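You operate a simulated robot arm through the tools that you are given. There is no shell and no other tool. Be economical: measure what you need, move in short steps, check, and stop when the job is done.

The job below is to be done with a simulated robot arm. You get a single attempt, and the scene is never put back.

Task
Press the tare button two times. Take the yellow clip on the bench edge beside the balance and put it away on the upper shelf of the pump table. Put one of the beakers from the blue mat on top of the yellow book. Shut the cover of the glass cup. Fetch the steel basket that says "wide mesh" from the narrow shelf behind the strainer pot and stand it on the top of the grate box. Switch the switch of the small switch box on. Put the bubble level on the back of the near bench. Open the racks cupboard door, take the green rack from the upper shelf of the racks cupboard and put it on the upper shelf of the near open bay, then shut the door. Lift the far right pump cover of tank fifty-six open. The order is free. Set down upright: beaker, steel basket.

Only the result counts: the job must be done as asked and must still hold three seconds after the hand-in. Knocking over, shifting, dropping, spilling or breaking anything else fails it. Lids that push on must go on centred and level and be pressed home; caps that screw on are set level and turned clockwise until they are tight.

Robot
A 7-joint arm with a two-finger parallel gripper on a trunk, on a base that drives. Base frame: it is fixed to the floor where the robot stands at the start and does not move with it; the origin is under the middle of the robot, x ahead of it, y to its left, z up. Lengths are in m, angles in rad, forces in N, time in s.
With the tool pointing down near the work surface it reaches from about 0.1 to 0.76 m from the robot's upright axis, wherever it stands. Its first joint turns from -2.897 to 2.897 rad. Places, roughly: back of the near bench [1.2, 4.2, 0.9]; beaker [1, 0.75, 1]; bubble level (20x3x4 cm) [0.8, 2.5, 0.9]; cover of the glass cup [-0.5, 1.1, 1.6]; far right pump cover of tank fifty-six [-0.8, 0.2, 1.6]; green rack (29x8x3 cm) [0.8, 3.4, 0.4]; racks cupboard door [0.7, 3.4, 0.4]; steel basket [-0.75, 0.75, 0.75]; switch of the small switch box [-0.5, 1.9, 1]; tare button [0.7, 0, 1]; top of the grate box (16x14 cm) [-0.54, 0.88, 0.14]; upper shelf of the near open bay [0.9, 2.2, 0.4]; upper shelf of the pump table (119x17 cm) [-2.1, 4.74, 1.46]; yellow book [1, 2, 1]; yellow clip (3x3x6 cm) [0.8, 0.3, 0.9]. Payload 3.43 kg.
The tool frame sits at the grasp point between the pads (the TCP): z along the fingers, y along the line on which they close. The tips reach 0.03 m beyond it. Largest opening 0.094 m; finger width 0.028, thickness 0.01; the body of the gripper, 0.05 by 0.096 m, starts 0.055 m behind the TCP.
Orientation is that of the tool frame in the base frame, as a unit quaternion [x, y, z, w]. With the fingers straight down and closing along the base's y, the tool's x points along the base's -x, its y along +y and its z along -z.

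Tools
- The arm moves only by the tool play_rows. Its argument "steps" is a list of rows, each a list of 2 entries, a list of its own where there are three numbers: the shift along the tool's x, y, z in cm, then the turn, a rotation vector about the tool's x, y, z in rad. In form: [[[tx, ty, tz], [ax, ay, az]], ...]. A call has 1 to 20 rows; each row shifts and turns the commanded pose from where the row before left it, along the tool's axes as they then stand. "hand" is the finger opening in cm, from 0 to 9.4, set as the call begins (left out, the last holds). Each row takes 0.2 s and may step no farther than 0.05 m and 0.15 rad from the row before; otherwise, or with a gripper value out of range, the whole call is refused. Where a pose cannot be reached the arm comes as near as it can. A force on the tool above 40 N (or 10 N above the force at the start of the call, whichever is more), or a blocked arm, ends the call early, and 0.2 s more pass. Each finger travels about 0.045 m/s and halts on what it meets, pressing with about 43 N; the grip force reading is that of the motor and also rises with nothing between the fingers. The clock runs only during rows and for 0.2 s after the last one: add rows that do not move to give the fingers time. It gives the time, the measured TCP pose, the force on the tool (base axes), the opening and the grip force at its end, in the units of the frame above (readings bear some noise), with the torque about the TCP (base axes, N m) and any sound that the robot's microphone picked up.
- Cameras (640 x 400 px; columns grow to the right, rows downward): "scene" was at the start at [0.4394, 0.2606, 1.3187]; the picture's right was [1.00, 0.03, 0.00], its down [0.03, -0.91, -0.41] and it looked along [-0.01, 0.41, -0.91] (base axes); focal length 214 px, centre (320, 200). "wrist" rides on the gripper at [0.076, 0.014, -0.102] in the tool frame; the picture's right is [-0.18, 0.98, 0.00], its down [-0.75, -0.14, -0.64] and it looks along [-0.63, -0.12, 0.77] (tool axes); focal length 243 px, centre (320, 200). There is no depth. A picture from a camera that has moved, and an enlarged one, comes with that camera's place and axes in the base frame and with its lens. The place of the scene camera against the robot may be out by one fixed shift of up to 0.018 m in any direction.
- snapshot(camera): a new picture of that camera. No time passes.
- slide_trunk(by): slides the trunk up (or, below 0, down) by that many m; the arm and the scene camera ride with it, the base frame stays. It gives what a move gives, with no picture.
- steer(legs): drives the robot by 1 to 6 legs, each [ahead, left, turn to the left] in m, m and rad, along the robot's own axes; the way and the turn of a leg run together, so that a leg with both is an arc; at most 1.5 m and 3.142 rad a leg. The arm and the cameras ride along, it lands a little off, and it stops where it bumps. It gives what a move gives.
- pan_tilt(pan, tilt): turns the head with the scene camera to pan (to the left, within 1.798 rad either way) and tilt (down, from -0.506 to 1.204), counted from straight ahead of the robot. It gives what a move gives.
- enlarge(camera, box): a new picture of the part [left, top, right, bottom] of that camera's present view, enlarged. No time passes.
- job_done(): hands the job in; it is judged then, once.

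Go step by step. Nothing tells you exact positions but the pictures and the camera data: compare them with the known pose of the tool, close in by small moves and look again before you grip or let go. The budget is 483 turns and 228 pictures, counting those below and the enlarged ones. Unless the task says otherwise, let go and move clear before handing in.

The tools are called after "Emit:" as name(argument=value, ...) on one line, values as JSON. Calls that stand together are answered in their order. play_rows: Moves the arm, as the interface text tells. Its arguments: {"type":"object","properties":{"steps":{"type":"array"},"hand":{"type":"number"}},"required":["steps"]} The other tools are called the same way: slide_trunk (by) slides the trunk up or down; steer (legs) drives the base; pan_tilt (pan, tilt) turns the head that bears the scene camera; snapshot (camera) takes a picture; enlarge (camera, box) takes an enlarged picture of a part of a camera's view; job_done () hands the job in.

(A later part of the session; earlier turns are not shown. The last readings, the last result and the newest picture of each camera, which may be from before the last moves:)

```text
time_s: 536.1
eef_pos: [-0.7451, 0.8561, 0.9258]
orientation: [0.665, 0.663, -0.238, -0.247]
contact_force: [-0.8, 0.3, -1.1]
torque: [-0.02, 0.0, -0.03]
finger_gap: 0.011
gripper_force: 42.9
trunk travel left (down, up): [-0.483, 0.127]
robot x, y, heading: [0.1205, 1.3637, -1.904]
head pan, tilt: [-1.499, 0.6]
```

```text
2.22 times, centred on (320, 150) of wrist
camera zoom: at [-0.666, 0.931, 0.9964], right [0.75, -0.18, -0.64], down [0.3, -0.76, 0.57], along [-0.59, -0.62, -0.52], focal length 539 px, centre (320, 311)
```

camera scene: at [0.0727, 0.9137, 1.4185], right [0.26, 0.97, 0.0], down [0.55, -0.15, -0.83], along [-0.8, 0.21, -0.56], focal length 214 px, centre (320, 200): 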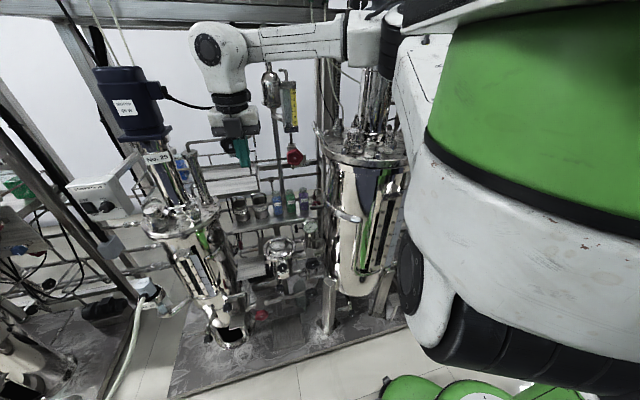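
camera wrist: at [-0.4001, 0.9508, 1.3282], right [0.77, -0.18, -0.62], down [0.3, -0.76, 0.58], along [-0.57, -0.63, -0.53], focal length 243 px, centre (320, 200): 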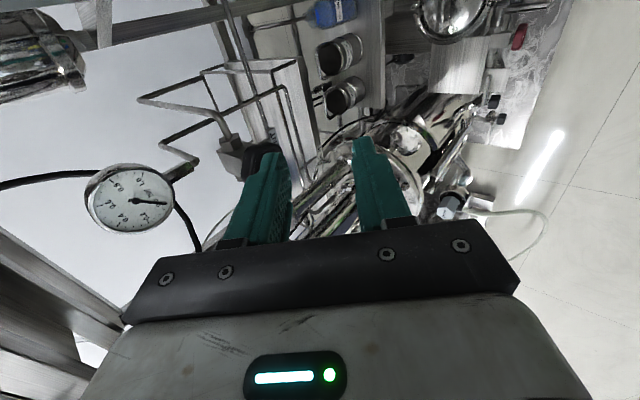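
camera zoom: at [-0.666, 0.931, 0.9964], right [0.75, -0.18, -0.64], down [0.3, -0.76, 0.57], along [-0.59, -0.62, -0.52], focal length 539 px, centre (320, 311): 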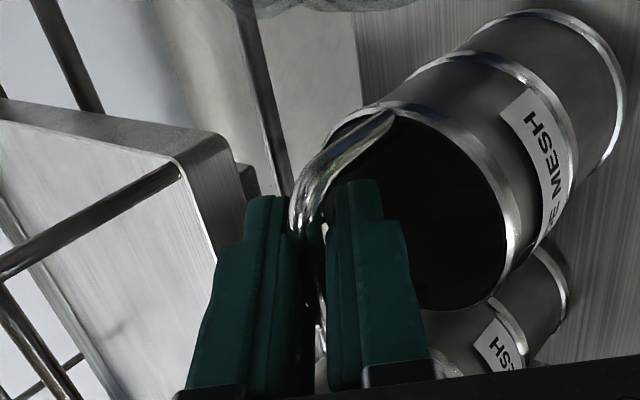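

Gripped. I lift straight up 7 cm, gently.

Emit:
play_rows(steps=[[[0, -0.65, -0.76], [0, 0, 0]], [[0, -0.97, -1.15], [0, 0, 0]], [[0, -0.97, -1.15], [0, 0, 0]], [[0, -0.97, -1.15], [0, 0, 0]], [[0, -0.97, -1.15], [0, 0, 0]], [[0, 0, 0], [0, 0, 0]]])

Emit:
snapshot(camera="wrist")

```text
time_s: 537.5
eef_pos: [-0.7428, 0.8584, 0.9853]
orientation: [0.666, 0.665, -0.232, -0.247]
contact_force: [-0.1, 0.1, -1.1]
torque: [-0.02, 0.0, -0.01]
finger_gap: 0.011
gripper_force: 43.1
trunk travel left (down, up): [-0.483, 0.127]
robot x, y, heading: [0.123, 1.3625, -1.911]
head pan, tilt: [-1.499, 0.6]
```

```text
30 pictures are left
camera wrist: at [-0.6647, 0.9331, 1.0582], right [0.76, -0.18, -0.63], down [0.29, -0.77, 0.57], along [-0.58, -0.62, -0.53], focal length 243 px, centre (320, 200)
```

wrist: 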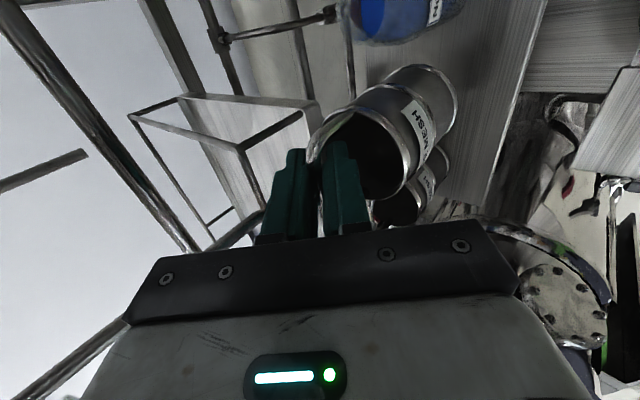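

Lifted clear. I bring it out of the gap toward the aisle.

Emit:
play_rows(steps=[[[0, 2.0, -2.3], [0, 0, 0]], [[0, 2.29, -1.94], [0, 0, 0]], [[0, 2.29, -1.94], [0, 0, 0]], [[0, 2.29, -1.94], [0, 0, 0]], [[0, 2.29, -1.94], [0, 0, 0]], [[0, 2.29, -1.94], [0, 0, 0]], [[0, 2.29, -1.94], [0, 0, 0]], [[0, 2.29, -1.94], [0, 0, 0]], [[0, 0, 0], [0, 0, 0]]])

Emit:
snapshot(camera="scene")

```text
time_s: 539.5
eef_pos: [-0.5048, 0.8543, 1.0021]
orientation: [0.665, 0.663, -0.239, -0.247]
contact_force: [-0.7, -0.2, -1.2]
torque: [-0.02, -0.01, -0.01]
finger_gap: 0.0109
gripper_force: 42.7
trunk travel left (down, up): [-0.483, 0.127]
robot x, y, heading: [0.1209, 1.3639, -1.906]
head pan, tilt: [-1.499, 0.6]
```

```text
29 pictures are left
camera scene: at [0.0727, 0.9137, 1.4185], right [0.26, 0.97, 0.0], down [0.55, -0.15, -0.83], along [-0.8, 0.21, -0.56], focal length 214 px, centre (320, 200)
```

scene: 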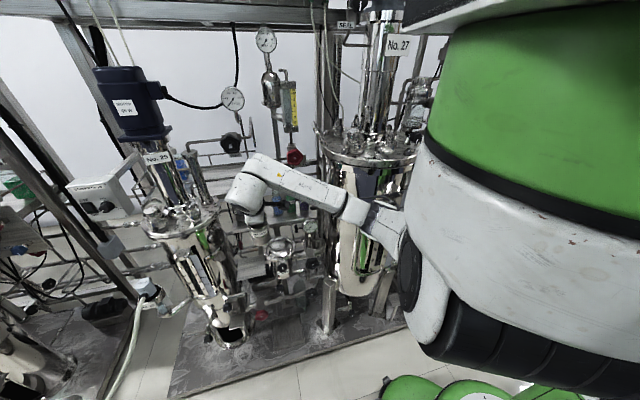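

Basket is out. I shift 8 cm toward the aisle, then lower by the trunk toward the grate box.

Emit:
play_rows(steps=[[[1.0, 2.14, -1.81], [0, 0, 0]], [[1.0, 2.14, -1.81], [0, 0, 0]], [[1.0, 2.14, -1.81], [0, 0, 0]], [[0, 0, 0], [0, 0, 0]]])

Emit:
slide_trunk(by=-0.25)

Emit:
slide_trunk(by=-0.2)

Emit:
pan_tilt(pan=-1.5, tilt=0.8)

Emit:
snapshot(camera="scene")

```text
time_s: 540.5
eef_pos: [-0.421, 0.8838, 1.0019]
orientation: [0.664, 0.664, -0.239, -0.248]
contact_force: [0.0, 0.5, -0.8]
torque: [-0.02, 0.02, -0.01]
finger_gap: 0.0109
gripper_force: 42.9
trunk travel left (down, up): [-0.483, 0.127]
robot x, y, heading: [0.1178, 1.3631, -1.906]
head pan, tilt: [-1.499, 0.6]
```

```text
time_s: 543.1
eef_pos: [-0.4198, 0.884, 0.7518]
orientation: [0.665, 0.663, -0.237, -0.248]
contact_force: [0.1, 0.5, -1.3]
torque: [-0.02, -0.02, 0.01]
finger_gap: 0.0104
gripper_force: 43.1
trunk travel left (down, up): [-0.233, 0.377]
robot x, y, heading: [0.123, 1.3704, -1.903]
head pan, tilt: [-1.499, 0.6]
```

```text
time_s: 545.3
eef_pos: [-0.4198, 0.8847, 0.5513]
orientation: [0.666, 0.663, -0.239, -0.247]
contact_force: [-0.4, 0.3, -0.4]
torque: [-0.01, -0.02, 0.0]
finger_gap: 0.0068
gripper_force: 41.0
trunk travel left (down, up): [-0.033, 0.577]
robot x, y, heading: [0.1177, 1.3655, -1.903]
head pan, tilt: [-1.499, 0.6]
```

```text
time_s: 546.0
eef_pos: [-0.4207, 0.8848, 0.5529]
orientation: [0.665, 0.663, -0.238, -0.246]
contact_force: [-0.1, -0.2, -1.0]
torque: [-0.01, 0.01, -0.01]
finger_gap: 0.0069
gripper_force: 40.8
trunk travel left (down, up): [-0.033, 0.577]
robot x, y, heading: [0.1211, 1.3674, -1.904]
head pan, tilt: [-1.499, 0.799]
```

```text
28 pictures are left
camera scene: at [0.0802, 0.9118, 0.9517], right [0.26, 0.97, 0.0], down [0.69, -0.19, -0.7], along [-0.67, 0.18, -0.72], focal length 214 px, centre (320, 200)
```

scene: 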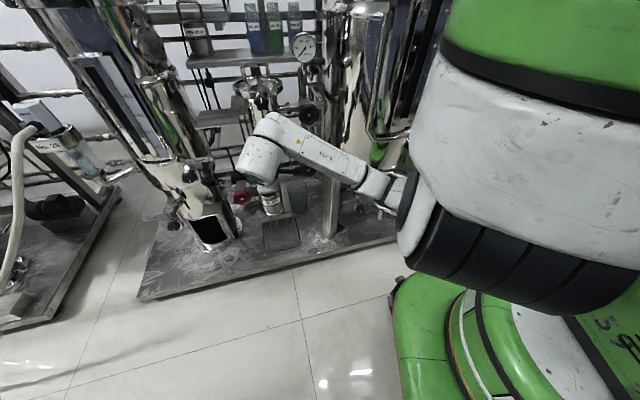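

Emit:
enlarge(camera="scene", box=[210, 100, 370, 270])

```text
2.35 times, centred on (290, 185) of scene
camera zoom: at [0.0802, 0.9118, 0.9517], right [0.26, 0.97, 0.0], down [0.69, -0.19, -0.7], along [-0.67, 0.18, -0.72], focal length 505 px, centre (391, 235)
```

zoom: 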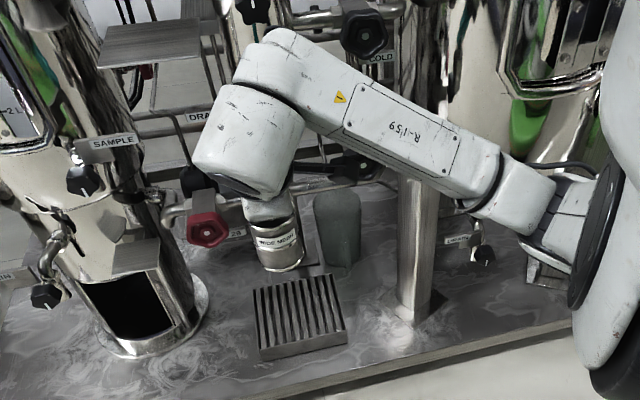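

The basket hangs upright, though the bar has slipped a bit in the grip. The grate top spans x -0.60…-0.46, y 0.81–0.97 at z≈0.14. I lower gently.

Emit:
play_rows(steps=[[[0, 0.97, 1.15], [0, 0, 0]], [[0, 0.97, 1.15], [0, 0, 0]], [[0, 0.97, 1.15], [0, 0, 0]], [[0, 0.97, 1.15], [0, 0, 0]], [[0, 0.97, 1.15], [0, 0, 0]], [[0, 0.97, 1.15], [0, 0, 0]], [[0, 0.97, 1.15], [0, 0, 0]], [[0, 0.97, 1.15], [0, 0, 0]], [[0, 0.97, 1.15], [0, 0, 0]], [[0, 0.97, 1.15], [0, 0, 0]], [[0, 0, 0], [0, 0, 0]]])

Emit:
enlarge(camera="scene", box=[210, 130, 370, 270])

```text
time_s: 548.4
eef_pos: [-0.4298, 0.8871, 0.4112]
orientation: [0.665, 0.665, -0.235, -0.244]
contact_force: [-0.4, -0.2, -1.0]
torque: [0.03, -0.02, 0.0]
finger_gap: 0.0069
gripper_force: 40.7
out of reach, approached as far as the arm can: row 9, 10
trunk travel left (down, up): [-0.033, 0.577]
robot x, y, heading: [0.1196, 1.3672, -1.901]
head pan, tilt: [-1.499, 0.799]
```

```text
2.86 times, centred on (290, 200) of scene
camera zoom: at [0.0802, 0.9118, 0.9516], right [0.26, 0.97, 0.0], down [0.69, -0.19, -0.7], along [-0.67, 0.18, -0.72], focal length 613 px, centre (406, 200)
```

zoom: 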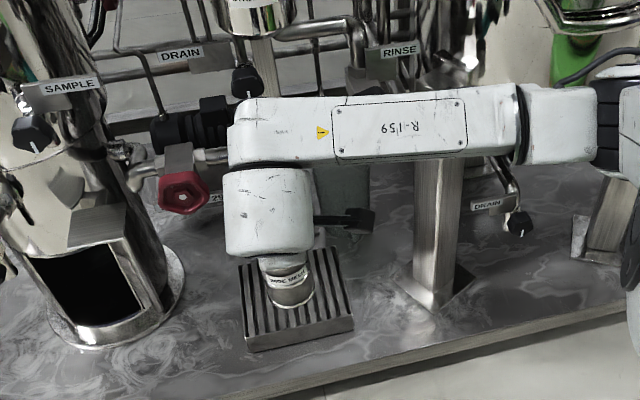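

Emit:
play_rows(steps=[[[0, -1.53, 1.29], [0, 0, 0]], [[0, -1.53, 1.29], [0, 0, 0]], [[0, -1.53, 1.29], [0, 0, 0]], [[0, -0.4, 0.35], [0, 0, 0]], [[0, 0.97, 1.15], [0, 0, 0]], [[0, 0.97, 1.15], [0, 0, 0]], [[0, 0.97, 1.15], [0, 0, 0]], [[0, 0, 0], [0, 0, 0]]])

Emit:
enlarge(camera="scene", box=[210, 130, 370, 270])

```text
time_s: 550.2
eef_pos: [-0.4962, 0.8889, 0.3656]
orientation: [0.665, 0.663, -0.238, -0.248]
contact_force: [1.1, 0.5, -1.1]
torque: [0.02, 0.02, -0.03]
finger_gap: 0.0067
gripper_force: 41.1
trunk travel left (down, up): [-0.033, 0.577]
robot x, y, heading: [0.119, 1.3658, -1.904]
head pan, tilt: [-1.499, 0.799]
```

```text
2.86 times, centred on (290, 200) of scene
camera zoom: at [0.0802, 0.9118, 0.9516], right [0.26, 0.97, 0.0], down [0.69, -0.19, -0.7], along [-0.67, 0.18, -0.72], focal length 613 px, centre (406, 200)
```

zoom: 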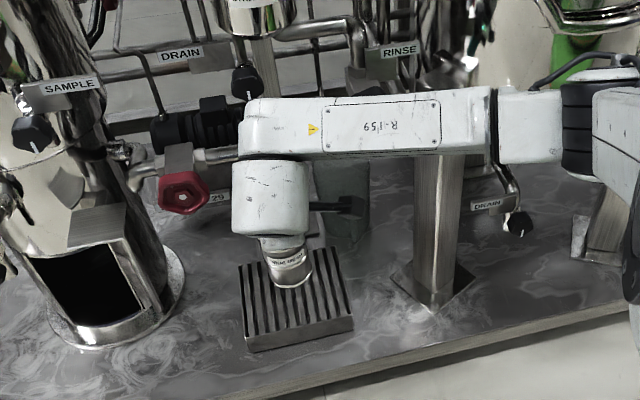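

Over the grate now, bottom about 5 cm above it. I lower in 1 cm steps till contact.

Emit:
play_rows(steps=[[[0, 0.42, 0.95], [0, 0, 0]], [[0, 0.42, 0.95], [0, 0, 0]], [[0, 0.42, 0.95], [0, 0, 0]], [[0, 0.42, 0.95], [0, 0, 0]], [[0, 0, 0], [0, 0, 0]]])

Emit:
play_rows(steps=[[[0, 0.32, 0.38], [0, 0, 0]], [[0, 0.32, 0.38], [0, 0, 0]], [[0, 0.32, 0.38], [0, 0, 0]], [[0, 0, 0], [0, 0, 0]]])

Emit:
enlarge(camera="scene", box=[230, 170, 330, 260])

```text
time_s: 551.4
eef_pos: [-0.5083, 0.8891, 0.3283]
orientation: [0.666, 0.664, -0.237, -0.245]
contact_force: [-0.3, 0.7, -0.7]
torque: [-0.03, -0.01, 0.01]
finger_gap: 0.0067
gripper_force: 40.8
trunk travel left (down, up): [-0.033, 0.577]
robot x, y, heading: [0.12, 1.3667, -1.906]
head pan, tilt: [-1.499, 0.799]
```

```text
time_s: 552.4
eef_pos: [-0.5105, 0.8909, 0.3136]
orientation: [0.665, 0.665, -0.235, -0.244]
contact_force: [0.1, -0.2, -1.4]
torque: [-0.03, -0.01, 0.01]
finger_gap: 0.0069
gripper_force: 40.5
out of reach, approached as far as the arm can: row 3
trunk travel left (down, up): [-0.033, 0.577]
robot x, y, heading: [0.1199, 1.3673, -1.904]
head pan, tilt: [-1.499, 0.799]
```

```text
4.44 times, centred on (280, 215) of scene
camera zoom: at [0.0802, 0.9118, 0.9516], right [0.26, 0.97, 0.0], down [0.69, -0.19, -0.7], along [-0.67, 0.18, -0.72], focal length 953 px, centre (498, 133)
```

zoom: 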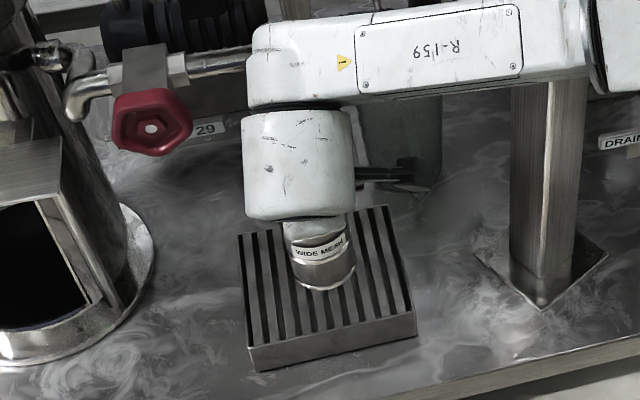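

Almost touching. I use the trunk for the last bit.

Emit:
slide_trunk(by=-0.012)

Emit:
slide_trunk(by=-0.01)

```text
time_s: 553.0
eef_pos: [-0.5124, 0.8906, 0.3015]
orientation: [0.665, 0.666, -0.235, -0.243]
contact_force: [0.0, -0.4, -1.4]
torque: [0.04, 0.01, 0.02]
finger_gap: 0.0063
gripper_force: 41.0
trunk travel left (down, up): [-0.021, 0.589]
robot x, y, heading: [0.1212, 1.3683, -1.908]
head pan, tilt: [-1.499, 0.799]
```

```text
time_s: 553.6
eef_pos: [-0.5123, 0.8898, 0.2908]
orientation: [0.665, 0.666, -0.235, -0.243]
contact_force: [-0.3, -0.5, -0.8]
torque: [0.01, -0.02, 0.01]
finger_gap: 0.0069
gripper_force: 41.1
trunk travel left (down, up): [-0.011, 0.599]
robot x, y, heading: [0.1243, 1.3667, -1.903]
head pan, tilt: [-1.499, 0.799]
```

Emit:
slide_trunk(by=-0.01)

Emit:
enlarge(camera="scene", box=[245, 180, 325, 250])

```text
time_s: 554.2
eef_pos: [-0.5117, 0.8905, 0.2817]
orientation: [0.665, 0.666, -0.235, -0.243]
contact_force: [0.1, -0.1, -0.6]
torque: [0.01, 0.0, 0.02]
finger_gap: 0.0067
gripper_force: 40.6
trunk travel left (down, up): [-0.001, 0.609]
robot x, y, heading: [0.1199, 1.366, -1.906]
head pan, tilt: [-1.499, 0.799]
```

```text
5.71 times, centred on (285, 215) of scene
camera zoom: at [0.0802, 0.9118, 0.9196], right [0.26, 0.97, 0.0], down [0.69, -0.19, -0.7], along [-0.67, 0.18, -0.72], focal length 1226 px, centre (520, 114)
```

zoom: 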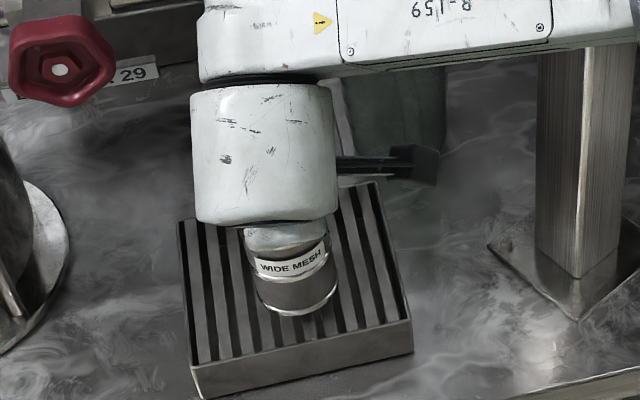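

It looks to be at the grate surface. I try a last small downward move with the arm to feel contact.

Emit:
play_rows(steps=[[[0, 0.1, 0.5], [0, 0, 0]], [[0, 0.1, 0.5], [0, 0, 0]], [[0, 0, 0], [0, 0, 0]]])

```text
time_s: 555.0
eef_pos: [-0.5171, 0.8907, 0.2729]
orientation: [0.665, 0.666, -0.235, -0.242]
contact_force: [-0.1, -0.3, -1.3]
torque: [0.0, -0.01, 0.0]
finger_gap: 0.0067
gripper_force: 40.3
trunk travel left (down, up): [-0.001, 0.609]
robot x, y, heading: [0.1218, 1.3657, -1.902]
head pan, tilt: [-1.499, 0.799]
```

Emit:
play_rows(steps=[[[0, 0.2, 0.5], [0, 0, 0]], [[0, 0.2, 0.5], [0, 0, 0]], [[0, 0, 0], [0, 0, 0]]])

Emit:
play_rows(steps=[[[0, 0.25, 0.5], [0, 0, 0]], [[0, 0.25, 0.5], [0, 0, 0]], [[0, 0, 0], [0, 0, 0]]])

```text
time_s: 555.8
eef_pos: [-0.5206, 0.8896, 0.2655]
orientation: [0.665, 0.666, -0.236, -0.242]
contact_force: [6.6, 3.2, 37.0]
torque: [0.03, 0.14, -0.03]
finger_gap: 0.0066
gripper_force: 41.2
trunk travel left (down, up): [-0.001, 0.609]
robot x, y, heading: [0.1206, 1.3697, -1.903]
head pan, tilt: [-1.499, 0.799]
```

```text
time_s: 556.1
eef_pos: [-0.524, 0.8909, 0.2661]
orientation: [0.665, 0.665, -0.237, -0.244]
contact_force: [2.7, 3.5, 20.2]
torque: [0.12, 0.12, -0.04]
finger_gap: 0.0068
gripper_force: 41.6
trunk travel left (down, up): [-0.001, 0.609]
robot x, y, heading: [0.1175, 1.3671, -1.903]
head pan, tilt: [-1.499, 0.799]
stopped in row 1: the force on the tool passed its limit at 54 N (the readings are from after the stop); the commanded pose is now the measured one
```

Contact. I ease up 2 mm, open to 2.6 cm and withdraw along the tool axis.

Emit:
play_rows(steps=[[[0, -0.13, -0.15], [0, 0, 0]], [[0, 0, 0], [0, 0, 0]]])

Emit:
play_rows(steps=[[[0, 0, 0], [0, 0, 0]], [[0, 0, 0], [0, 0, 0]], [[0, 0, 0], [0, 0, 0]], [[0, 0, -1], [0, 0, 0]], [[0, 0, -1.5], [0, 0, 0]], [[0, 0, -2], [0, 0, 0]], [[0, 0, -2.5], [0, 0, 0]], [[0, 0, -2.5], [0, 0, 0]], [[0, 0, 0], [0, 0, 0]]], hand=2.6)

Emit:
snapshot(camera="wrist")

```text
time_s: 556.7
eef_pos: [-0.5235, 0.8897, 0.2672]
orientation: [0.665, 0.665, -0.237, -0.242]
contact_force: [1.2, 1.7, 8.2]
torque: [-0.02, 0.06, 0.02]
finger_gap: 0.0067
gripper_force: 40.6
trunk travel left (down, up): [-0.001, 0.609]
robot x, y, heading: [0.1187, 1.3689, -1.904]
head pan, tilt: [-1.499, 0.799]
```

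```text
time_s: 558.7
eef_pos: [-0.4634, 0.8905, 0.3411]
orientation: [0.665, 0.666, -0.235, -0.241]
contact_force: [0.0, 0.1, 0.5]
torque: [-0.01, -0.02, 0.01]
finger_gap: 0.0261
gripper_force: 0.1
trunk travel left (down, up): [-0.001, 0.609]
robot x, y, heading: [0.1215, 1.3657, -1.903]
head pan, tilt: [-1.499, 0.799]
```

```text
22 pictures are left
camera wrist: at [-0.3854, 0.9656, 0.4115], right [0.76, -0.18, -0.63], down [0.3, -0.76, 0.58], along [-0.58, -0.63, -0.52], focal length 243 px, centre (320, 200)
```

wrist: 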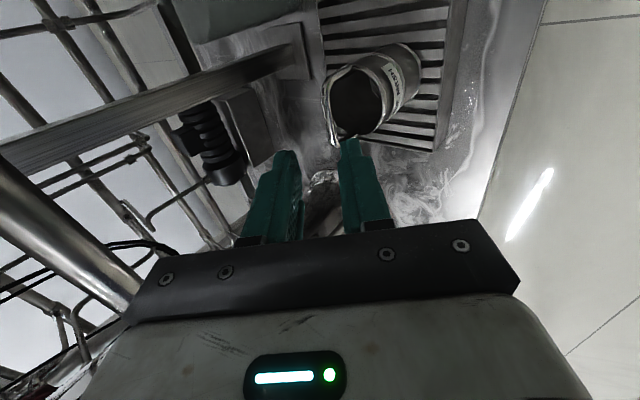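

The basket stands upright on the grate. I withdraw and raise the trunk.

Emit:
play_rows(steps=[[[0, 0, -3], [0, 0, 0]], [[0, 0, -3], [0, 0, 0]], [[0, 1, -2], [0, 0, 0]], [[0, 1, -2], [0, 0, 0]], [[0, 0, 0], [0, 0, 0]]], hand=0)

Emit:
slide_trunk(by=0.35)

Emit:
slide_trunk(by=0.25)

```text
time_s: 559.9
eef_pos: [-0.3881, 0.8903, 0.4086]
orientation: [0.666, 0.667, -0.234, -0.24]
contact_force: [0.9, -0.4, -0.1]
torque: [0.03, 0.01, 0.01]
finger_gap: 0.0
gripper_force: 32.8
out of reach, approached as far as the arm can: row 4
trunk travel left (down, up): [-0.001, 0.609]
robot x, y, heading: [0.1213, 1.3667, -1.903]
head pan, tilt: [-1.499, 0.799]
```

```text
time_s: 563.3
eef_pos: [-0.388, 0.8907, 0.7587]
orientation: [0.665, 0.668, -0.234, -0.239]
contact_force: [-0.4, 0.5, -0.2]
torque: [0.01, 0.0, -0.02]
finger_gap: 0.0
gripper_force: 32.8
trunk travel left (down, up): [-0.351, 0.259]
robot x, y, heading: [0.1215, 1.3693, -1.903]
head pan, tilt: [-1.499, 0.799]
```

```text
time_s: 565.9
eef_pos: [-0.387, 0.8911, 1.0097]
orientation: [0.665, 0.668, -0.233, -0.239]
contact_force: [0.4, 0.7, -0.4]
torque: [0.01, 0.03, -0.01]
finger_gap: 0.0
gripper_force: 33.2
trunk travel left (down, up): [-0.601, 0.009]
robot x, y, heading: [0.1191, 1.3677, -1.901]
head pan, tilt: [-1.499, 0.799]
```

Basket done. Last: the clip. I turn back along the aisle and drive to the open end, raising the hand a bit.

Emit:
steer(legs=[[0, 0, 0.333]])

Emit:
steer(legs=[[1.0, 0.1, 0], [1.1, 0.03, 0]])

```text
time_s: 567.3
eef_pos: [-0.2047, 0.7503, 1.0094]
orientation: [0.545, 0.769, -0.27, -0.197]
contact_force: [-0.3, 1.0, 0.1]
torque: [0.01, 0.02, 0.01]
finger_gap: 0.0001
gripper_force: 32.7
trunk travel left (down, up): [-0.601, 0.009]
robot x, y, heading: [0.1184, 1.3668, -1.569]
head pan, tilt: [-1.499, 0.799]
```

```text
time_s: 577.8
eef_pos: [-0.0607, -1.3456, 1.0098]
orientation: [0.541, 0.771, -0.272, -0.196]
contact_force: [-0.2, 0.5, 0.2]
torque: [-0.04, 0.02, 0.04]
finger_gap: 0.0
gripper_force: 32.3
trunk travel left (down, up): [-0.601, 0.009]
robot x, y, heading: [0.2638, -0.7273, -1.561]
head pan, tilt: [-1.499, 0.799]
```

Emit:
play_rows(steps=[[[0, 0, 0], [-0.137, 0, 0]], [[0, 0, 0], [-0.137, 0, 0]], [[0, 0, 0], [-0.137, 0, 0]], [[0, 0, 0], [-0.137, 0, 0]], [[0, 0, 0], [-0.135, 0, 0]], [[0, 0, -4], [0, 0, 0]], [[0, 0, -4], [0, 0, 0]], [[0, 0, -4], [0, 0, 0]], [[0, 0, -4], [0, 0, 0]], [[0, 0, 0], [0, 0, 0]]])

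Emit:
steer(legs=[[0, 0, 3.132]])

```text
time_s: 580.0
eef_pos: [-0.061, -1.348, 1.1698]
orientation: [0.575, 0.818, 0.003, -0.003]
contact_force: [0.3, -0.8, 0.2]
torque: [-0.01, 0.01, 0.0]
finger_gap: 0.0
gripper_force: 32.9
trunk travel left (down, up): [-0.601, 0.009]
robot x, y, heading: [0.2618, -0.7229, -1.563]
head pan, tilt: [-1.499, 0.799]
```

```text
time_s: 587.6
eef_pos: [0.6008, -0.1195, 1.1696]
orientation: [0.806, -0.591, 0.004, 0.003]
contact_force: [0.7, 0.7, 0.1]
torque: [0.04, -0.01, 0.01]
finger_gap: 0.0002
gripper_force: 33.6
trunk travel left (down, up): [-0.601, 0.009]
robot x, y, heading: [0.2605, -0.727, 1.541]
head pan, tilt: [-1.499, 0.799]
```

Emit:
steer(legs=[[0.33, 0, 0.03]])

Emit:
play_rows(steps=[[[1.0, -3.5, 0], [0, 0, 0]], [[1.0, -3.5, 0], [0, 0, 0]], [[1.0, -3.5, 0], [0, 0, 0]], [[1.0, -3.5, 0], [0, 0, 0]], [[0, 0, 0], [0, 0, 0]]], hand=6)

Emit:
snapshot(camera="wrist")

```text
time_s: 589.8
eef_pos: [0.5918, 0.2126, 1.1692]
orientation: [0.814, -0.581, 0.004, 0.002]
contact_force: [-0.3, 0.1, -0.3]
torque: [-0.03, 0.02, 0.01]
finger_gap: 0.0
gripper_force: 33.5
trunk travel left (down, up): [-0.601, 0.009]
robot x, y, heading: [0.2647, -0.405, 1.564]
head pan, tilt: [-1.499, 0.799]
```

```text
time_s: 591.0
eef_pos: [0.7367, 0.2203, 1.1678]
orientation: [0.813, -0.582, 0.004, 0.003]
contact_force: [0.0, 0.2, -0.7]
torque: [0.0, -0.02, -0.01]
finger_gap: 0.0598
gripper_force: 0.0
trunk travel left (down, up): [-0.601, 0.009]
robot x, y, heading: [0.2669, -0.4022, 1.567]
head pan, tilt: [-1.499, 0.799]
```

```text
21 pictures are left
camera wrist: at [0.7492, 0.1447, 1.2715], right [-0.99, -0.15, 0.0], down [-0.11, 0.76, 0.63], along [-0.09, 0.63, -0.77], focal length 243 px, centre (320, 200)
```

wrist: 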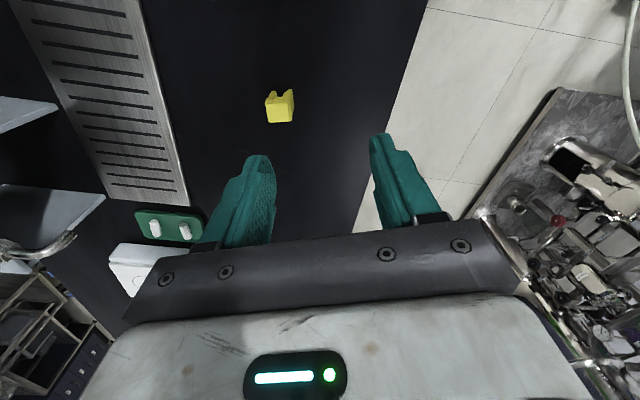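

Emit:
enlarge(camera="wrist", box=[240, 70, 320, 140])

```text
5.71 times, centred on (280, 105) of wrist
camera zoom: at [0.7492, 0.1447, 1.2715], right [-0.99, -0.15, 0.0], down [-0.11, 0.76, 0.63], along [-0.09, 0.63, -0.77], focal length 1386 px, centre (549, 743)
```

zoom: 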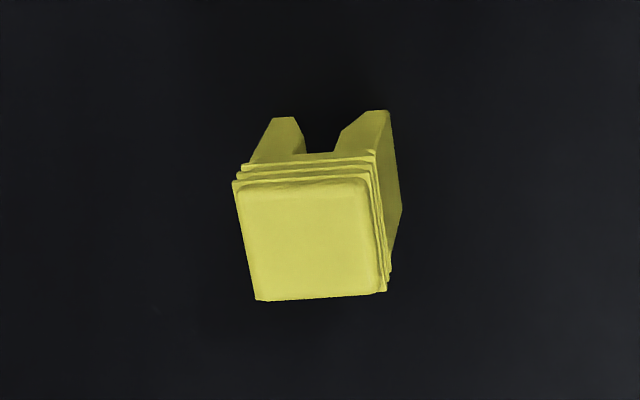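

The clip stands on its legs: square top at (0.785, 0.2605, ~0.968). I align and go lower.

Emit:
play_rows(steps=[[[-1.1, -2.9, 0], [0, 0, 0]], [[-1.1, -2.9, 0], [0, 0, 0]], [[0, 0, 0], [0, 0, 0.125]], [[0, 0, 4], [0, 0, 0]], [[0, 0, 4], [0, 0, 0]], [[0, 0, 4], [0, 0, 0]], [[0, 0, 0], [0, 0, 0]]])

Emit:
enlarge(camera="wrist", box=[200, 60, 440, 240])

```text
time_s: 592.6
eef_pos: [0.7838, 0.2592, 1.0474]
orientation: [0.776, -0.63, 0.005, 0.003]
contact_force: [-0.3, -1.5, 0.3]
torque: [0.01, 0.01, -0.01]
finger_gap: 0.0602
gripper_force: 0.0
trunk travel left (down, up): [-0.601, 0.009]
robot x, y, heading: [0.2641, -0.4027, 1.566]
head pan, tilt: [-1.499, 0.799]
```

```text
2.22 times, centred on (320, 150) of wrist
camera zoom: at [0.7859, 0.1824, 1.1524], right [-1.0, -0.02, 0.0], down [-0.02, 0.77, 0.63], along [-0.01, 0.63, -0.77], focal length 539 px, centre (320, 311)
```

zoom: 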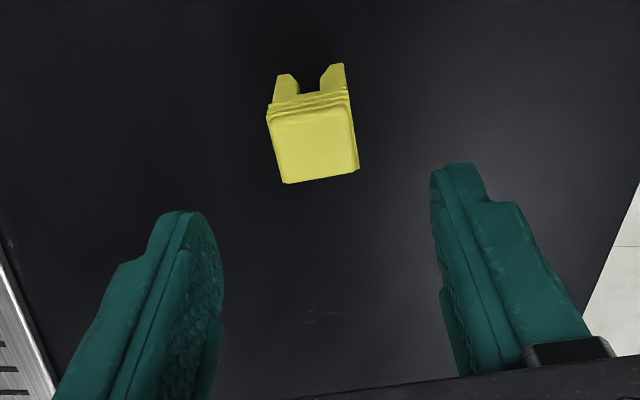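

Emit:
play_rows(steps=[[[0, 0, 4], [0, 0, 0]], [[0, 0, 4], [0, 0, 0]], [[0, 0, 1.5], [0, 0, 0]], [[0, 0, 0], [0, 0, 0]]])

Emit:
play_rows(steps=[[[0, 0, 0], [0, 0, 0]], [[0, 0, 0], [0, 0, 0]], [[0, 0, 0], [0, 0, 0]], [[0, 0, 0], [0, 0, 0]]], hand=0)

Emit:
play_rows(steps=[[[0, 0, -2], [0, 0, 0]], [[0, 0, -4], [0, 0, 0]], [[0, 0, -4], [0, 0, 0]], [[0, 0, -4], [0, 0, 0]], [[0, 0, -4], [0, 0, 0]], [[0, 0, -4], [0, 0, 0]], [[0, 0, 0], [0, 0, 0]]])

Emit:
snapshot(camera="wrist")

```text
time_s: 593.6
eef_pos: [0.7847, 0.2577, 0.9538]
orientation: [0.776, -0.63, 0.004, 0.003]
contact_force: [-1.3, 0.5, -0.6]
torque: [-0.01, -0.02, 0.02]
finger_gap: 0.0601
gripper_force: 0.1
trunk travel left (down, up): [-0.601, 0.009]
robot x, y, heading: [0.2626, -0.4034, 1.569]
head pan, tilt: [-1.499, 0.799]
```

```text
time_s: 594.6
eef_pos: [0.7842, 0.2566, 0.9525]
orientation: [0.776, -0.63, 0.003, 0.003]
contact_force: [0.5, 0.6, 0.3]
torque: [-0.01, -0.05, -0.02]
finger_gap: 0.0318
gripper_force: 43.2
trunk travel left (down, up): [-0.601, 0.009]
robot x, y, heading: [0.2645, -0.4026, 1.562]
head pan, tilt: [-1.499, 0.799]
```

```text
time_s: 596.2
eef_pos: [0.7858, 0.2601, 1.1745]
orientation: [0.775, -0.631, 0.004, 0.003]
contact_force: [-0.1, 0.2, -0.7]
torque: [0.04, 0.01, 0.0]
finger_gap: 0.0319
gripper_force: 42.8
trunk travel left (down, up): [-0.601, 0.009]
robot x, y, heading: [0.2667, -0.4075, 1.573]
head pan, tilt: [-1.499, 0.799]
```

```text
18 pictures are left
camera wrist: at [0.7873, 0.1832, 1.2788], right [-1.0, -0.02, 0.0], down [-0.02, 0.77, 0.63], along [-0.01, 0.63, -0.77], focal length 243 px, centre (320, 200)
```

wrist: 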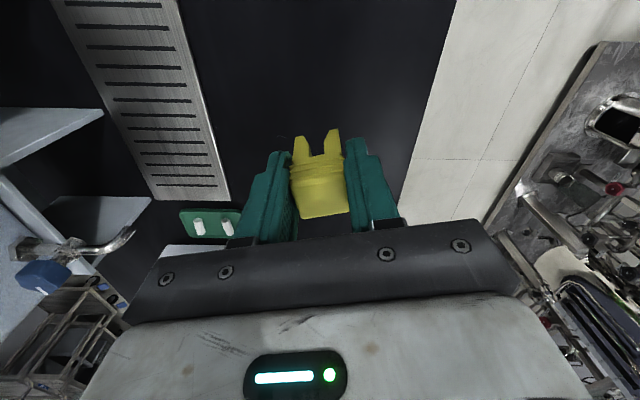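

The clip is held. I retract the arm and drive up the aisle toward the pump table.

Emit:
play_rows(steps=[[[0, 3.8, -0.5], [0, 0, 0]], [[0, 3.8, -0.5], [0, 0, 0]], [[0, 3.8, -0.5], [0, 0, 0]], [[0, 3.8, -0.5], [0, 0, 0]], [[0, 3.8, -0.5], [0, 0, 0]], [[0, 3.8, -0.5], [0, 0, 0]], [[0, 3.8, 0], [0, 0, 0]], [[0, 0, 0], [0, 0, 0]]])

Emit:
steer(legs=[[1.2, 0.05, 0], [1.2, 0.03, 0], [1.2, 0, 0]])

Emit:
pan_tilt(pan=0.6, tilt=0.3)

Emit:
snapshot(camera="scene")

```text
time_s: 598.0
eef_pos: [0.5312, 0.2054, 1.1989]
orientation: [0.776, -0.631, -0.005, 0.008]
contact_force: [0.0, -0.1, 0.1]
torque: [0.0, -0.02, -0.02]
finger_gap: 0.0319
gripper_force: 42.8
out of reach, approached as far as the arm can: row 7
trunk travel left (down, up): [-0.601, 0.009]
robot x, y, heading: [0.2669, -0.4039, 1.569]
head pan, tilt: [-1.499, 0.799]
```

```text
time_s: 615.2
eef_pos: [0.5329, 3.7609, 1.1988]
orientation: [0.769, -0.639, -0.004, 0.008]
contact_force: [0.5, 0.9, -0.2]
torque: [0.05, -0.01, -0.01]
finger_gap: 0.032
gripper_force: 43.4
trunk travel left (down, up): [-0.601, 0.009]
robot x, y, heading: [0.2509, 3.1552, 1.546]
head pan, tilt: [-1.499, 0.799]
```

```text
time_s: 617.2
eef_pos: [0.5334, 3.7609, 1.1978]
orientation: [0.769, -0.639, -0.004, 0.009]
contact_force: [-0.7, 0.3, 0.0]
torque: [0.0, 0.03, -0.03]
finger_gap: 0.0318
gripper_force: 42.9
trunk travel left (down, up): [-0.601, 0.009]
robot x, y, heading: [0.2496, 3.161, 1.543]
head pan, tilt: [0.6, 0.3]
```

```text
17 pictures are left
camera scene: at [0.018, 3.6889, 1.564], right [0.84, 0.54, 0.0], down [0.16, -0.25, -0.96], along [-0.52, 0.8, -0.3], focal length 214 px, centre (320, 200)
```

scene: 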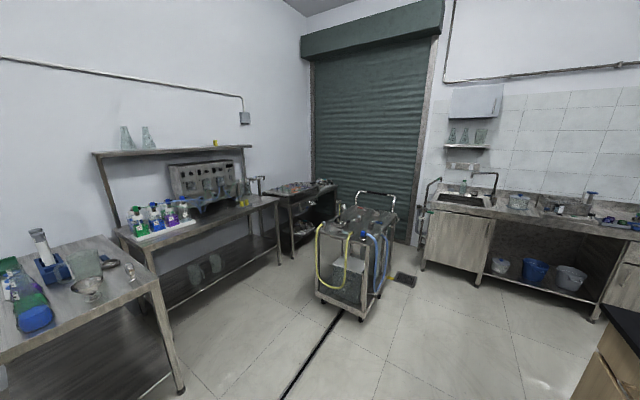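

I see the pump table: its upper shelf runs along y at x≈-2.1 (y≈4.15–5.33), with two flasks near y≈4.3–4.4 and a small yellow thing near y≈5.0; free in between. I first unwind the wrist here.

Emit:
play_rows(steps=[[[0, 0, 0], [0, 0, -0.1465]], [[0, 0, 0], [0, 0, -0.1465]], [[0, 0, 0], [0, 0, -0.1465]], [[0, 0, 0], [0, 0, -0.1465]], [[0, 0, 0], [0, 0, -0.1465]], [[0, 0, 0], [0, 0, -0.1465]], [[0, 0, 0], [0, 0, -0.1465]], [[0, 0, 0], [0, 0, -0.1465]], [[0, 0, 0], [0, 0, -0.1465]], [[0, 0, 0], [0, 0, -0.1465]], [[0, 0, 0], [0, 0, -0.1465]], [[0, 0, 0], [0, 0, -0.1465]], [[0, 0, 0], [0, 0, -0.1465]], [[0, 0, 0], [0, 0, -0.1465]], [[0, 0, 0], [0, 0, -0.1465]], [[0, 0, 0], [0, 0, -0.1465]], [[0, 0, 0], [0, 0, -0.1465]], [[0, 0, 0], [0, 0, -0.1465]], [[0, 0, 0], [0, 0, -0.1465]], [[0, 0, 0], [0, 0, -0.1465]]])

Emit:
steer(legs=[[0, 0.75, 0]])

```text
time_s: 621.5
eef_pos: [0.5334, 3.7594, 1.1971]
orientation: [0.717, 0.697, -0.009, -0.003]
contact_force: [0.0, -0.3, -0.4]
torque: [0.02, 0.01, 0.0]
finger_gap: 0.032
gripper_force: 43.0
trunk travel left (down, up): [-0.601, 0.009]
robot x, y, heading: [0.2528, 3.1586, 1.542]
head pan, tilt: [0.6, 0.3]
```

```text
time_s: 625.6
eef_pos: [-0.2416, 3.7787, 1.1987]
orientation: [0.711, 0.703, -0.009, -0.002]
contact_force: [0.5, -1.0, -0.3]
torque: [-0.01, 0.01, 0.01]
finger_gap: 0.0322
gripper_force: 43.1
trunk travel left (down, up): [-0.601, 0.009]
robot x, y, heading: [-0.5118, 3.1705, 1.562]
head pan, tilt: [0.6, 0.3]
```

Emit:
play_rows(steps=[[[1, -4.2, 0], [0, 0, 0]], [[1, -4.2, 0], [0, 0, 0]], [[1, -4.2, 0], [0, 0, 0]], [[1, -4.2, 0], [0, 0, 0]], [[1, -4.2, 0], [0, 0, 0]], [[1, -4.2, 0], [0, 0, 0]], [[1, -4.2, 0], [0, 0, 0]], [[1, -4.2, 0], [0, 0, 0]], [[1, -4.2, 0], [0, 0, 0]], [[1, -4.2, 0], [0, 0, 0]], [[0, 0, 0], [0, 0, 0]]])

Emit:
play_rows(steps=[[[2, 0, -1], [0, 0.131, 0]], [[2.11, 0, -0.73], [0, 0.131, 0]], [[2.19, 0, -0.45], [0, 0.131, 0]], [[2.23, 0, -0.15], [0, 0.131, 0]], [[2.23, 0, 0.13], [0, 0.131, 0]], [[2.2, 0, 0.43], [0, 0.131, 0]], [[2.12, 0, 0.7], [0, 0.131, 0]], [[2.01, 0, 0.98], [0, 0.131, 0]], [[1.87, 0, 1.23], [0, 0.131, 0]], [[1.68, 0, 1.47], [0, 0.131, 0]], [[1.49, 0, 1.67], [0, 0.131, 0]], [[1.25, 0, 1.85], [0, 0.13, 0]], [[0, 0, 0], [0, 0, 0]]])

```text
time_s: 628.0
eef_pos: [-0.664, 3.8825, 1.2035]
orientation: [0.711, 0.703, -0.008, -0.003]
contact_force: [-0.7, -0.1, -0.3]
torque: [0.01, 0.0, -0.02]
finger_gap: 0.0319
gripper_force: 42.7
trunk travel left (down, up): [-0.601, 0.009]
robot x, y, heading: [-0.5114, 3.1729, 1.558]
head pan, tilt: [0.6, 0.3]
```

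```text
time_s: 630.8
eef_pos: [-0.6567, 4.1232, 1.3226]
orientation: [0.508, 0.495, 0.497, -0.5]
contact_force: [-0.2, 0.2, 0.1]
torque: [-0.01, 0.0, -0.06]
finger_gap: 0.0319
gripper_force: 43.0
trunk travel left (down, up): [-0.601, 0.009]
robot x, y, heading: [-0.5136, 3.1678, 1.565]
head pan, tilt: [0.6, 0.3]
```

Emit:
play_rows(steps=[[[4, 0, 0], [0, 0, 0]], [[4, 0, 0], [0, 0, 0]], [[4, 0, 0], [0, 0, 0]], [[4, 0, 0], [0, 0, 0]], [[4, 0, 0], [0, 0, 0]], [[4, 0, 0], [0, 0, 0]], [[0, 0, 0], [0, 0, 0]]])

Emit:
steer(legs=[[0, 0, 1.435]])

Emit:
steer(legs=[[0.106, -0.743, 0], [0.1, -0.7, 0]])

Emit:
pan_tilt(pan=0.1, tilt=0.3)

Emit:
snapshot(camera="scene")

```text
time_s: 632.4
eef_pos: [-0.6519, 4.1276, 1.5654]
orientation: [0.509, 0.495, 0.496, -0.5]
contact_force: [-0.5, -1.1, -0.6]
torque: [0.04, 0.02, -0.03]
finger_gap: 0.0319
gripper_force: 42.5
trunk travel left (down, up): [-0.601, 0.009]
robot x, y, heading: [-0.5094, 3.1712, 1.564]
head pan, tilt: [0.6, 0.3]
```

```text
time_s: 636.3
eef_pos: [-1.4784, 3.1688, 1.5643]
orientation: [0.06, 0.707, 0.049, -0.703]
contact_force: [-0.3, -0.1, -1.0]
torque: [-0.02, 0.01, -0.02]
finger_gap: 0.032
gripper_force: 42.9
trunk travel left (down, up): [-0.601, 0.009]
robot x, y, heading: [-0.5118, 3.1656, 2.986]
head pan, tilt: [0.6, 0.3]
```

```text
time_s: 643.8
eef_pos: [-1.4631, 4.6303, 1.5646]
orientation: [0.06, 0.707, 0.049, -0.703]
contact_force: [0.3, -0.4, 0.9]
torque: [0.02, 0.01, 0.0]
finger_gap: 0.032
gripper_force: 42.9
trunk travel left (down, up): [-0.601, 0.009]
robot x, y, heading: [-0.4989, 4.6322, 2.989]
head pan, tilt: [0.6, 0.3]
```

```text
time_s: 644.8
eef_pos: [-1.4619, 4.6297, 1.5647]
orientation: [0.06, 0.707, 0.049, -0.703]
contact_force: [0.4, -0.6, -0.3]
torque: [0.02, -0.01, -0.01]
finger_gap: 0.0321
gripper_force: 43.5
trunk travel left (down, up): [-0.601, 0.009]
robot x, y, heading: [-0.4949, 4.6312, 2.989]
head pan, tilt: [0.099, 0.3]
```

```text
16 pictures are left
camera scene: at [-1.057, 4.5171, 1.5639], right [0.05, 1.0, 0.0], down [0.3, -0.02, -0.96], along [-0.95, 0.05, -0.3], focal length 214 px, centre (320, 200)
```

scene: 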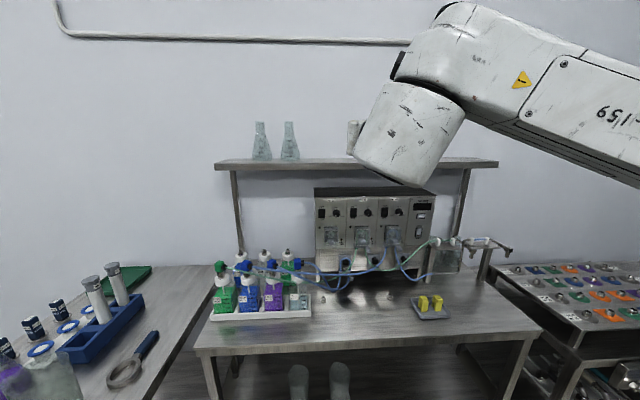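

The shelf is clear between the flasks (y≈4.43) and the hand's right. I drive in 40 cm and look with the wrist camera.

Emit:
steer(legs=[[0.42, 0.045, 0]])

Emit:
snapshot(camera="wrist")

```text
time_s: 647.4
eef_pos: [-1.8853, 4.6518, 1.5646]
orientation: [0.061, 0.707, 0.049, -0.703]
contact_force: [0.1, 0.4, -0.3]
torque: [0.0, -0.03, 0.0]
finger_gap: 0.0321
gripper_force: 43.1
trunk travel left (down, up): [-0.601, 0.009]
robot x, y, heading: [-0.9175, 4.6501, 2.985]
head pan, tilt: [0.099, 0.3]
```

```text
15 pictures are left
camera wrist: at [-1.7811, 4.651, 1.6423], right [0.15, 0.97, -0.2], down [0.62, -0.25, -0.75], along [-0.77, -0.01, -0.64], focal length 243 px, centre (320, 200)
```

wrist: 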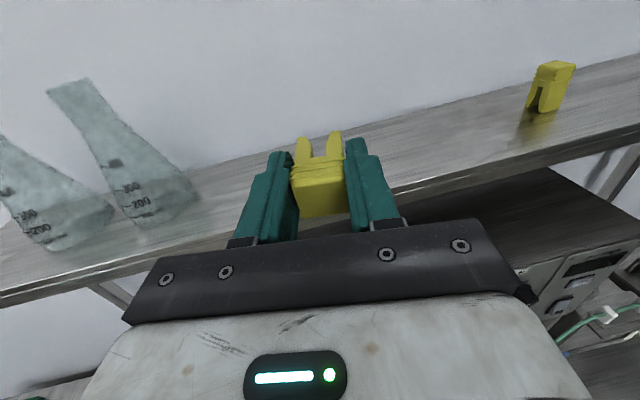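

The shelf's front edge is at x≈-1.99, its top about z 1.45; another such clip stands further right. I pitch the hand slightly, drive in 16 cm, then lower.

Emit:
play_rows(steps=[[[0, 0, 0], [0, -0.08, 0]], [[0, 0, 0], [0, -0.08, 0]], [[0, 0, 0], [0, 0, 0]]])

Emit:
steer(legs=[[0.16, 0.02, 0]])

Emit:
slide_trunk(by=-0.07)

Emit:
snapshot(camera="wrist")

```text
time_s: 648.1
eef_pos: [-1.8846, 4.6513, 1.5658]
orientation: [0.065, 0.761, 0.044, -0.644]
contact_force: [0.2, 0.9, 0.1]
torque: [0.03, 0.01, 0.02]
finger_gap: 0.032
gripper_force: 42.2
trunk travel left (down, up): [-0.601, 0.009]
robot x, y, heading: [-0.9214, 4.6503, 2.986]
head pan, tilt: [0.099, 0.3]
```

```text
time_s: 649.6
eef_pos: [-2.0471, 4.6564, 1.5642]
orientation: [0.064, 0.761, 0.044, -0.644]
contact_force: [-0.5, 0.0, 0.3]
torque: [0.03, -0.01, 0.01]
finger_gap: 0.032
gripper_force: 43.0
trunk travel left (down, up): [-0.601, 0.009]
robot x, y, heading: [-1.0781, 4.6585, 2.989]
head pan, tilt: [0.099, 0.3]
```

```text
time_s: 650.7
eef_pos: [-2.048, 4.6559, 1.4946]
orientation: [0.064, 0.761, 0.043, -0.644]
contact_force: [0.5, -0.1, -0.1]
torque: [0.0, -0.02, -0.01]
finger_gap: 0.032
gripper_force: 42.9
trunk travel left (down, up): [-0.531, 0.079]
robot x, y, heading: [-1.08, 4.6534, 2.985]
head pan, tilt: [0.099, 0.3]
```

```text
14 pictures are left
camera wrist: at [-1.9573, 4.6588, 1.5877], right [0.18, 0.96, -0.2], down [0.73, -0.27, -0.63], along [-0.66, -0.03, -0.75], focal length 243 px, centre (320, 200)
```

wrist: 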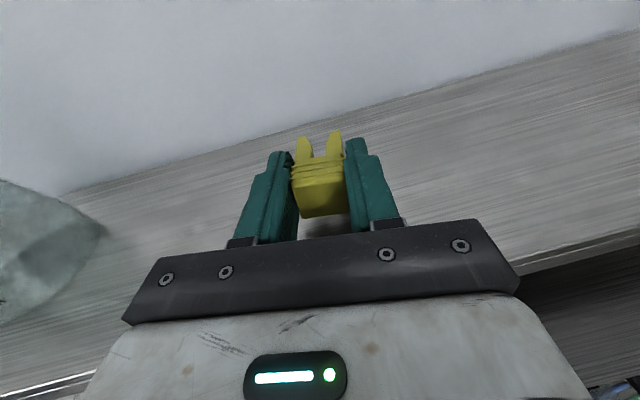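

Over the shelf. I lower in small steps until contact.

Emit:
slide_trunk(by=-0.015)

Emit:
slide_trunk(by=-0.008)

Emit:
slide_trunk(by=-0.006)

```text
time_s: 651.3
eef_pos: [-2.0471, 4.6562, 1.4808]
orientation: [0.065, 0.76, 0.044, -0.645]
contact_force: [-1.7, -0.1, 6.7]
torque: [0.14, 0.38, 0.04]
finger_gap: 0.032
gripper_force: 43.3
trunk travel left (down, up): [-0.516, 0.094]
robot x, y, heading: [-1.0793, 4.6585, 2.986]
head pan, tilt: [0.099, 0.3]
```

```text
time_s: 651.9
eef_pos: [-2.047, 4.6562, 1.4748]
orientation: [0.065, 0.76, 0.044, -0.645]
contact_force: [2.1, 0.5, 19.8]
torque: [0.14, 0.95, 0.0]
finger_gap: 0.0323
gripper_force: 42.7
trunk travel left (down, up): [-0.508, 0.102]
robot x, y, heading: [-1.0822, 4.6596, 2.989]
head pan, tilt: [0.099, 0.3]
```

```text
time_s: 652.4
eef_pos: [-2.0454, 4.6562, 1.4714]
orientation: [0.065, 0.758, 0.044, -0.647]
contact_force: [-0.8, -1.4, 34.9]
torque: [0.75, 1.07, 0.51]
finger_gap: 0.0325
gripper_force: 42.8
trunk travel left (down, up): [-0.502, 0.108]
robot x, y, heading: [-1.0819, 4.659, 2.988]
head pan, tilt: [0.099, 0.3]
```

In contact. I ease off, open, and back straight out.

Emit:
slide_trunk(by=0.005)

Emit:
play_rows(steps=[[[0, 0, 0], [0, 0, 0]], [[0, 0, 0], [0, 0, 0]], [[0, 0, 0], [0, 0, 0]], [[0, 0, 0], [0, 0, 0]]], hand=5)

Emit:
snapshot(camera="wrist")

```text
time_s: 653.0
eef_pos: [-2.0464, 4.6568, 1.4713]
orientation: [0.064, 0.761, 0.043, -0.644]
contact_force: [4.6, -2.2, 19.1]
torque: [0.34, 0.69, -0.01]
finger_gap: 0.0329
gripper_force: 42.9
trunk travel left (down, up): [-0.507, 0.103]
robot x, y, heading: [-1.0806, 4.6535, 2.991]
head pan, tilt: [0.099, 0.3]
```

```text
time_s: 654.0
eef_pos: [-2.0464, 4.6563, 1.4705]
orientation: [0.065, 0.761, 0.045, -0.644]
contact_force: [2.2, -9.9, 14.8]
torque: [0.23, 0.28, 0.18]
finger_gap: 0.0443
gripper_force: 0.0
trunk travel left (down, up): [-0.507, 0.103]
robot x, y, heading: [-1.0802, 4.6568, 2.988]
head pan, tilt: [0.099, 0.3]
```

```text
13 pictures are left
camera wrist: at [-1.9565, 4.6582, 1.5639], right [0.18, 0.96, -0.2], down [0.73, -0.27, -0.63], along [-0.66, -0.03, -0.75], focal length 243 px, centre (320, 200)
```

wrist: 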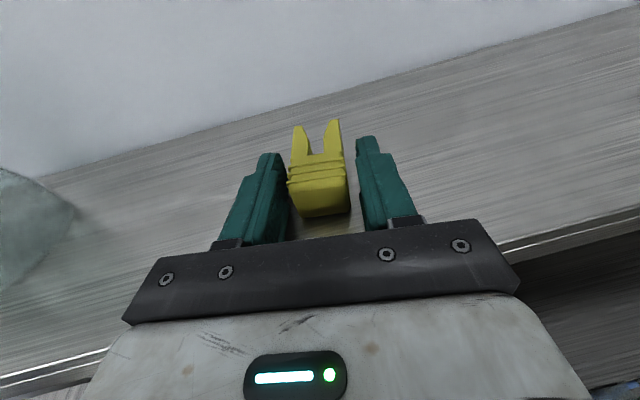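

The clip lies on the shelf. The fingertips still press on the shelf, so I rise 1.5 cm, then back out.

Emit:
slide_trunk(by=0.012)

Emit:
snapshot(camera="wrist")

```text
time_s: 654.5
eef_pos: [-2.048, 4.6592, 1.4819]
orientation: [0.066, 0.762, 0.045, -0.642]
contact_force: [0.4, 0.9, -0.1]
torque: [-0.02, -0.01, 0.0]
finger_gap: 0.0499
gripper_force: 0.1
trunk travel left (down, up): [-0.519, 0.091]
robot x, y, heading: [-1.0832, 4.6583, 2.984]
head pan, tilt: [0.099, 0.3]
```

```text
12 pictures are left
camera wrist: at [-1.9581, 4.6603, 1.5745], right [0.19, 0.96, -0.2], down [0.73, -0.27, -0.63], along [-0.66, -0.03, -0.75], focal length 243 px, centre (320, 200)
```

wrist: 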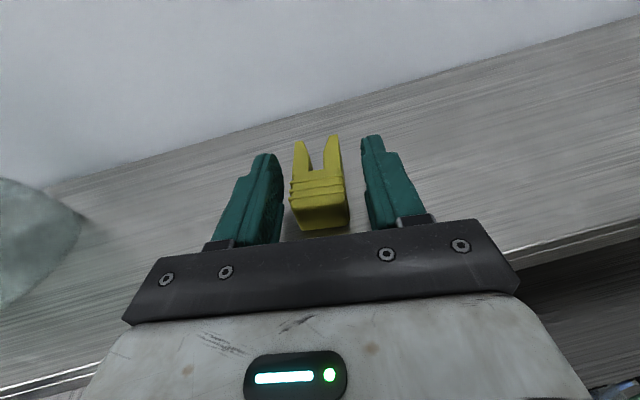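

The clip rests on the shelf free of both fingers. I back straight out and check once more.

Emit:
steer(legs=[[-0.3, -0.03, 0]])

Emit:
snapshot(camera="wrist")

```text
time_s: 656.6
eef_pos: [-1.752, 4.6346, 1.4833]
orientation: [0.063, 0.761, 0.042, -0.644]
contact_force: [-0.8, -0.4, 0.4]
torque: [-0.03, -0.04, 0.04]
finger_gap: 0.0499
gripper_force: 0.0
trunk travel left (down, up): [-0.519, 0.091]
robot x, y, heading: [-0.7875, 4.647, 2.992]
head pan, tilt: [0.099, 0.3]
```

```text
11 pictures are left
camera wrist: at [-1.6609, 4.6382, 1.5756], right [0.18, 0.96, -0.2], down [0.73, -0.26, -0.63], along [-0.66, -0.03, -0.75], focal length 243 px, centre (320, 200)
```

wrist: 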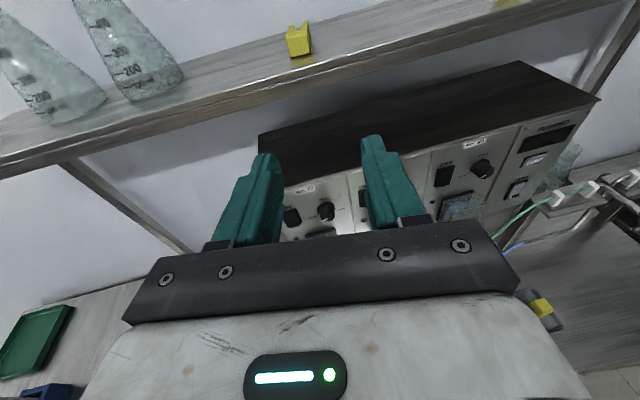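

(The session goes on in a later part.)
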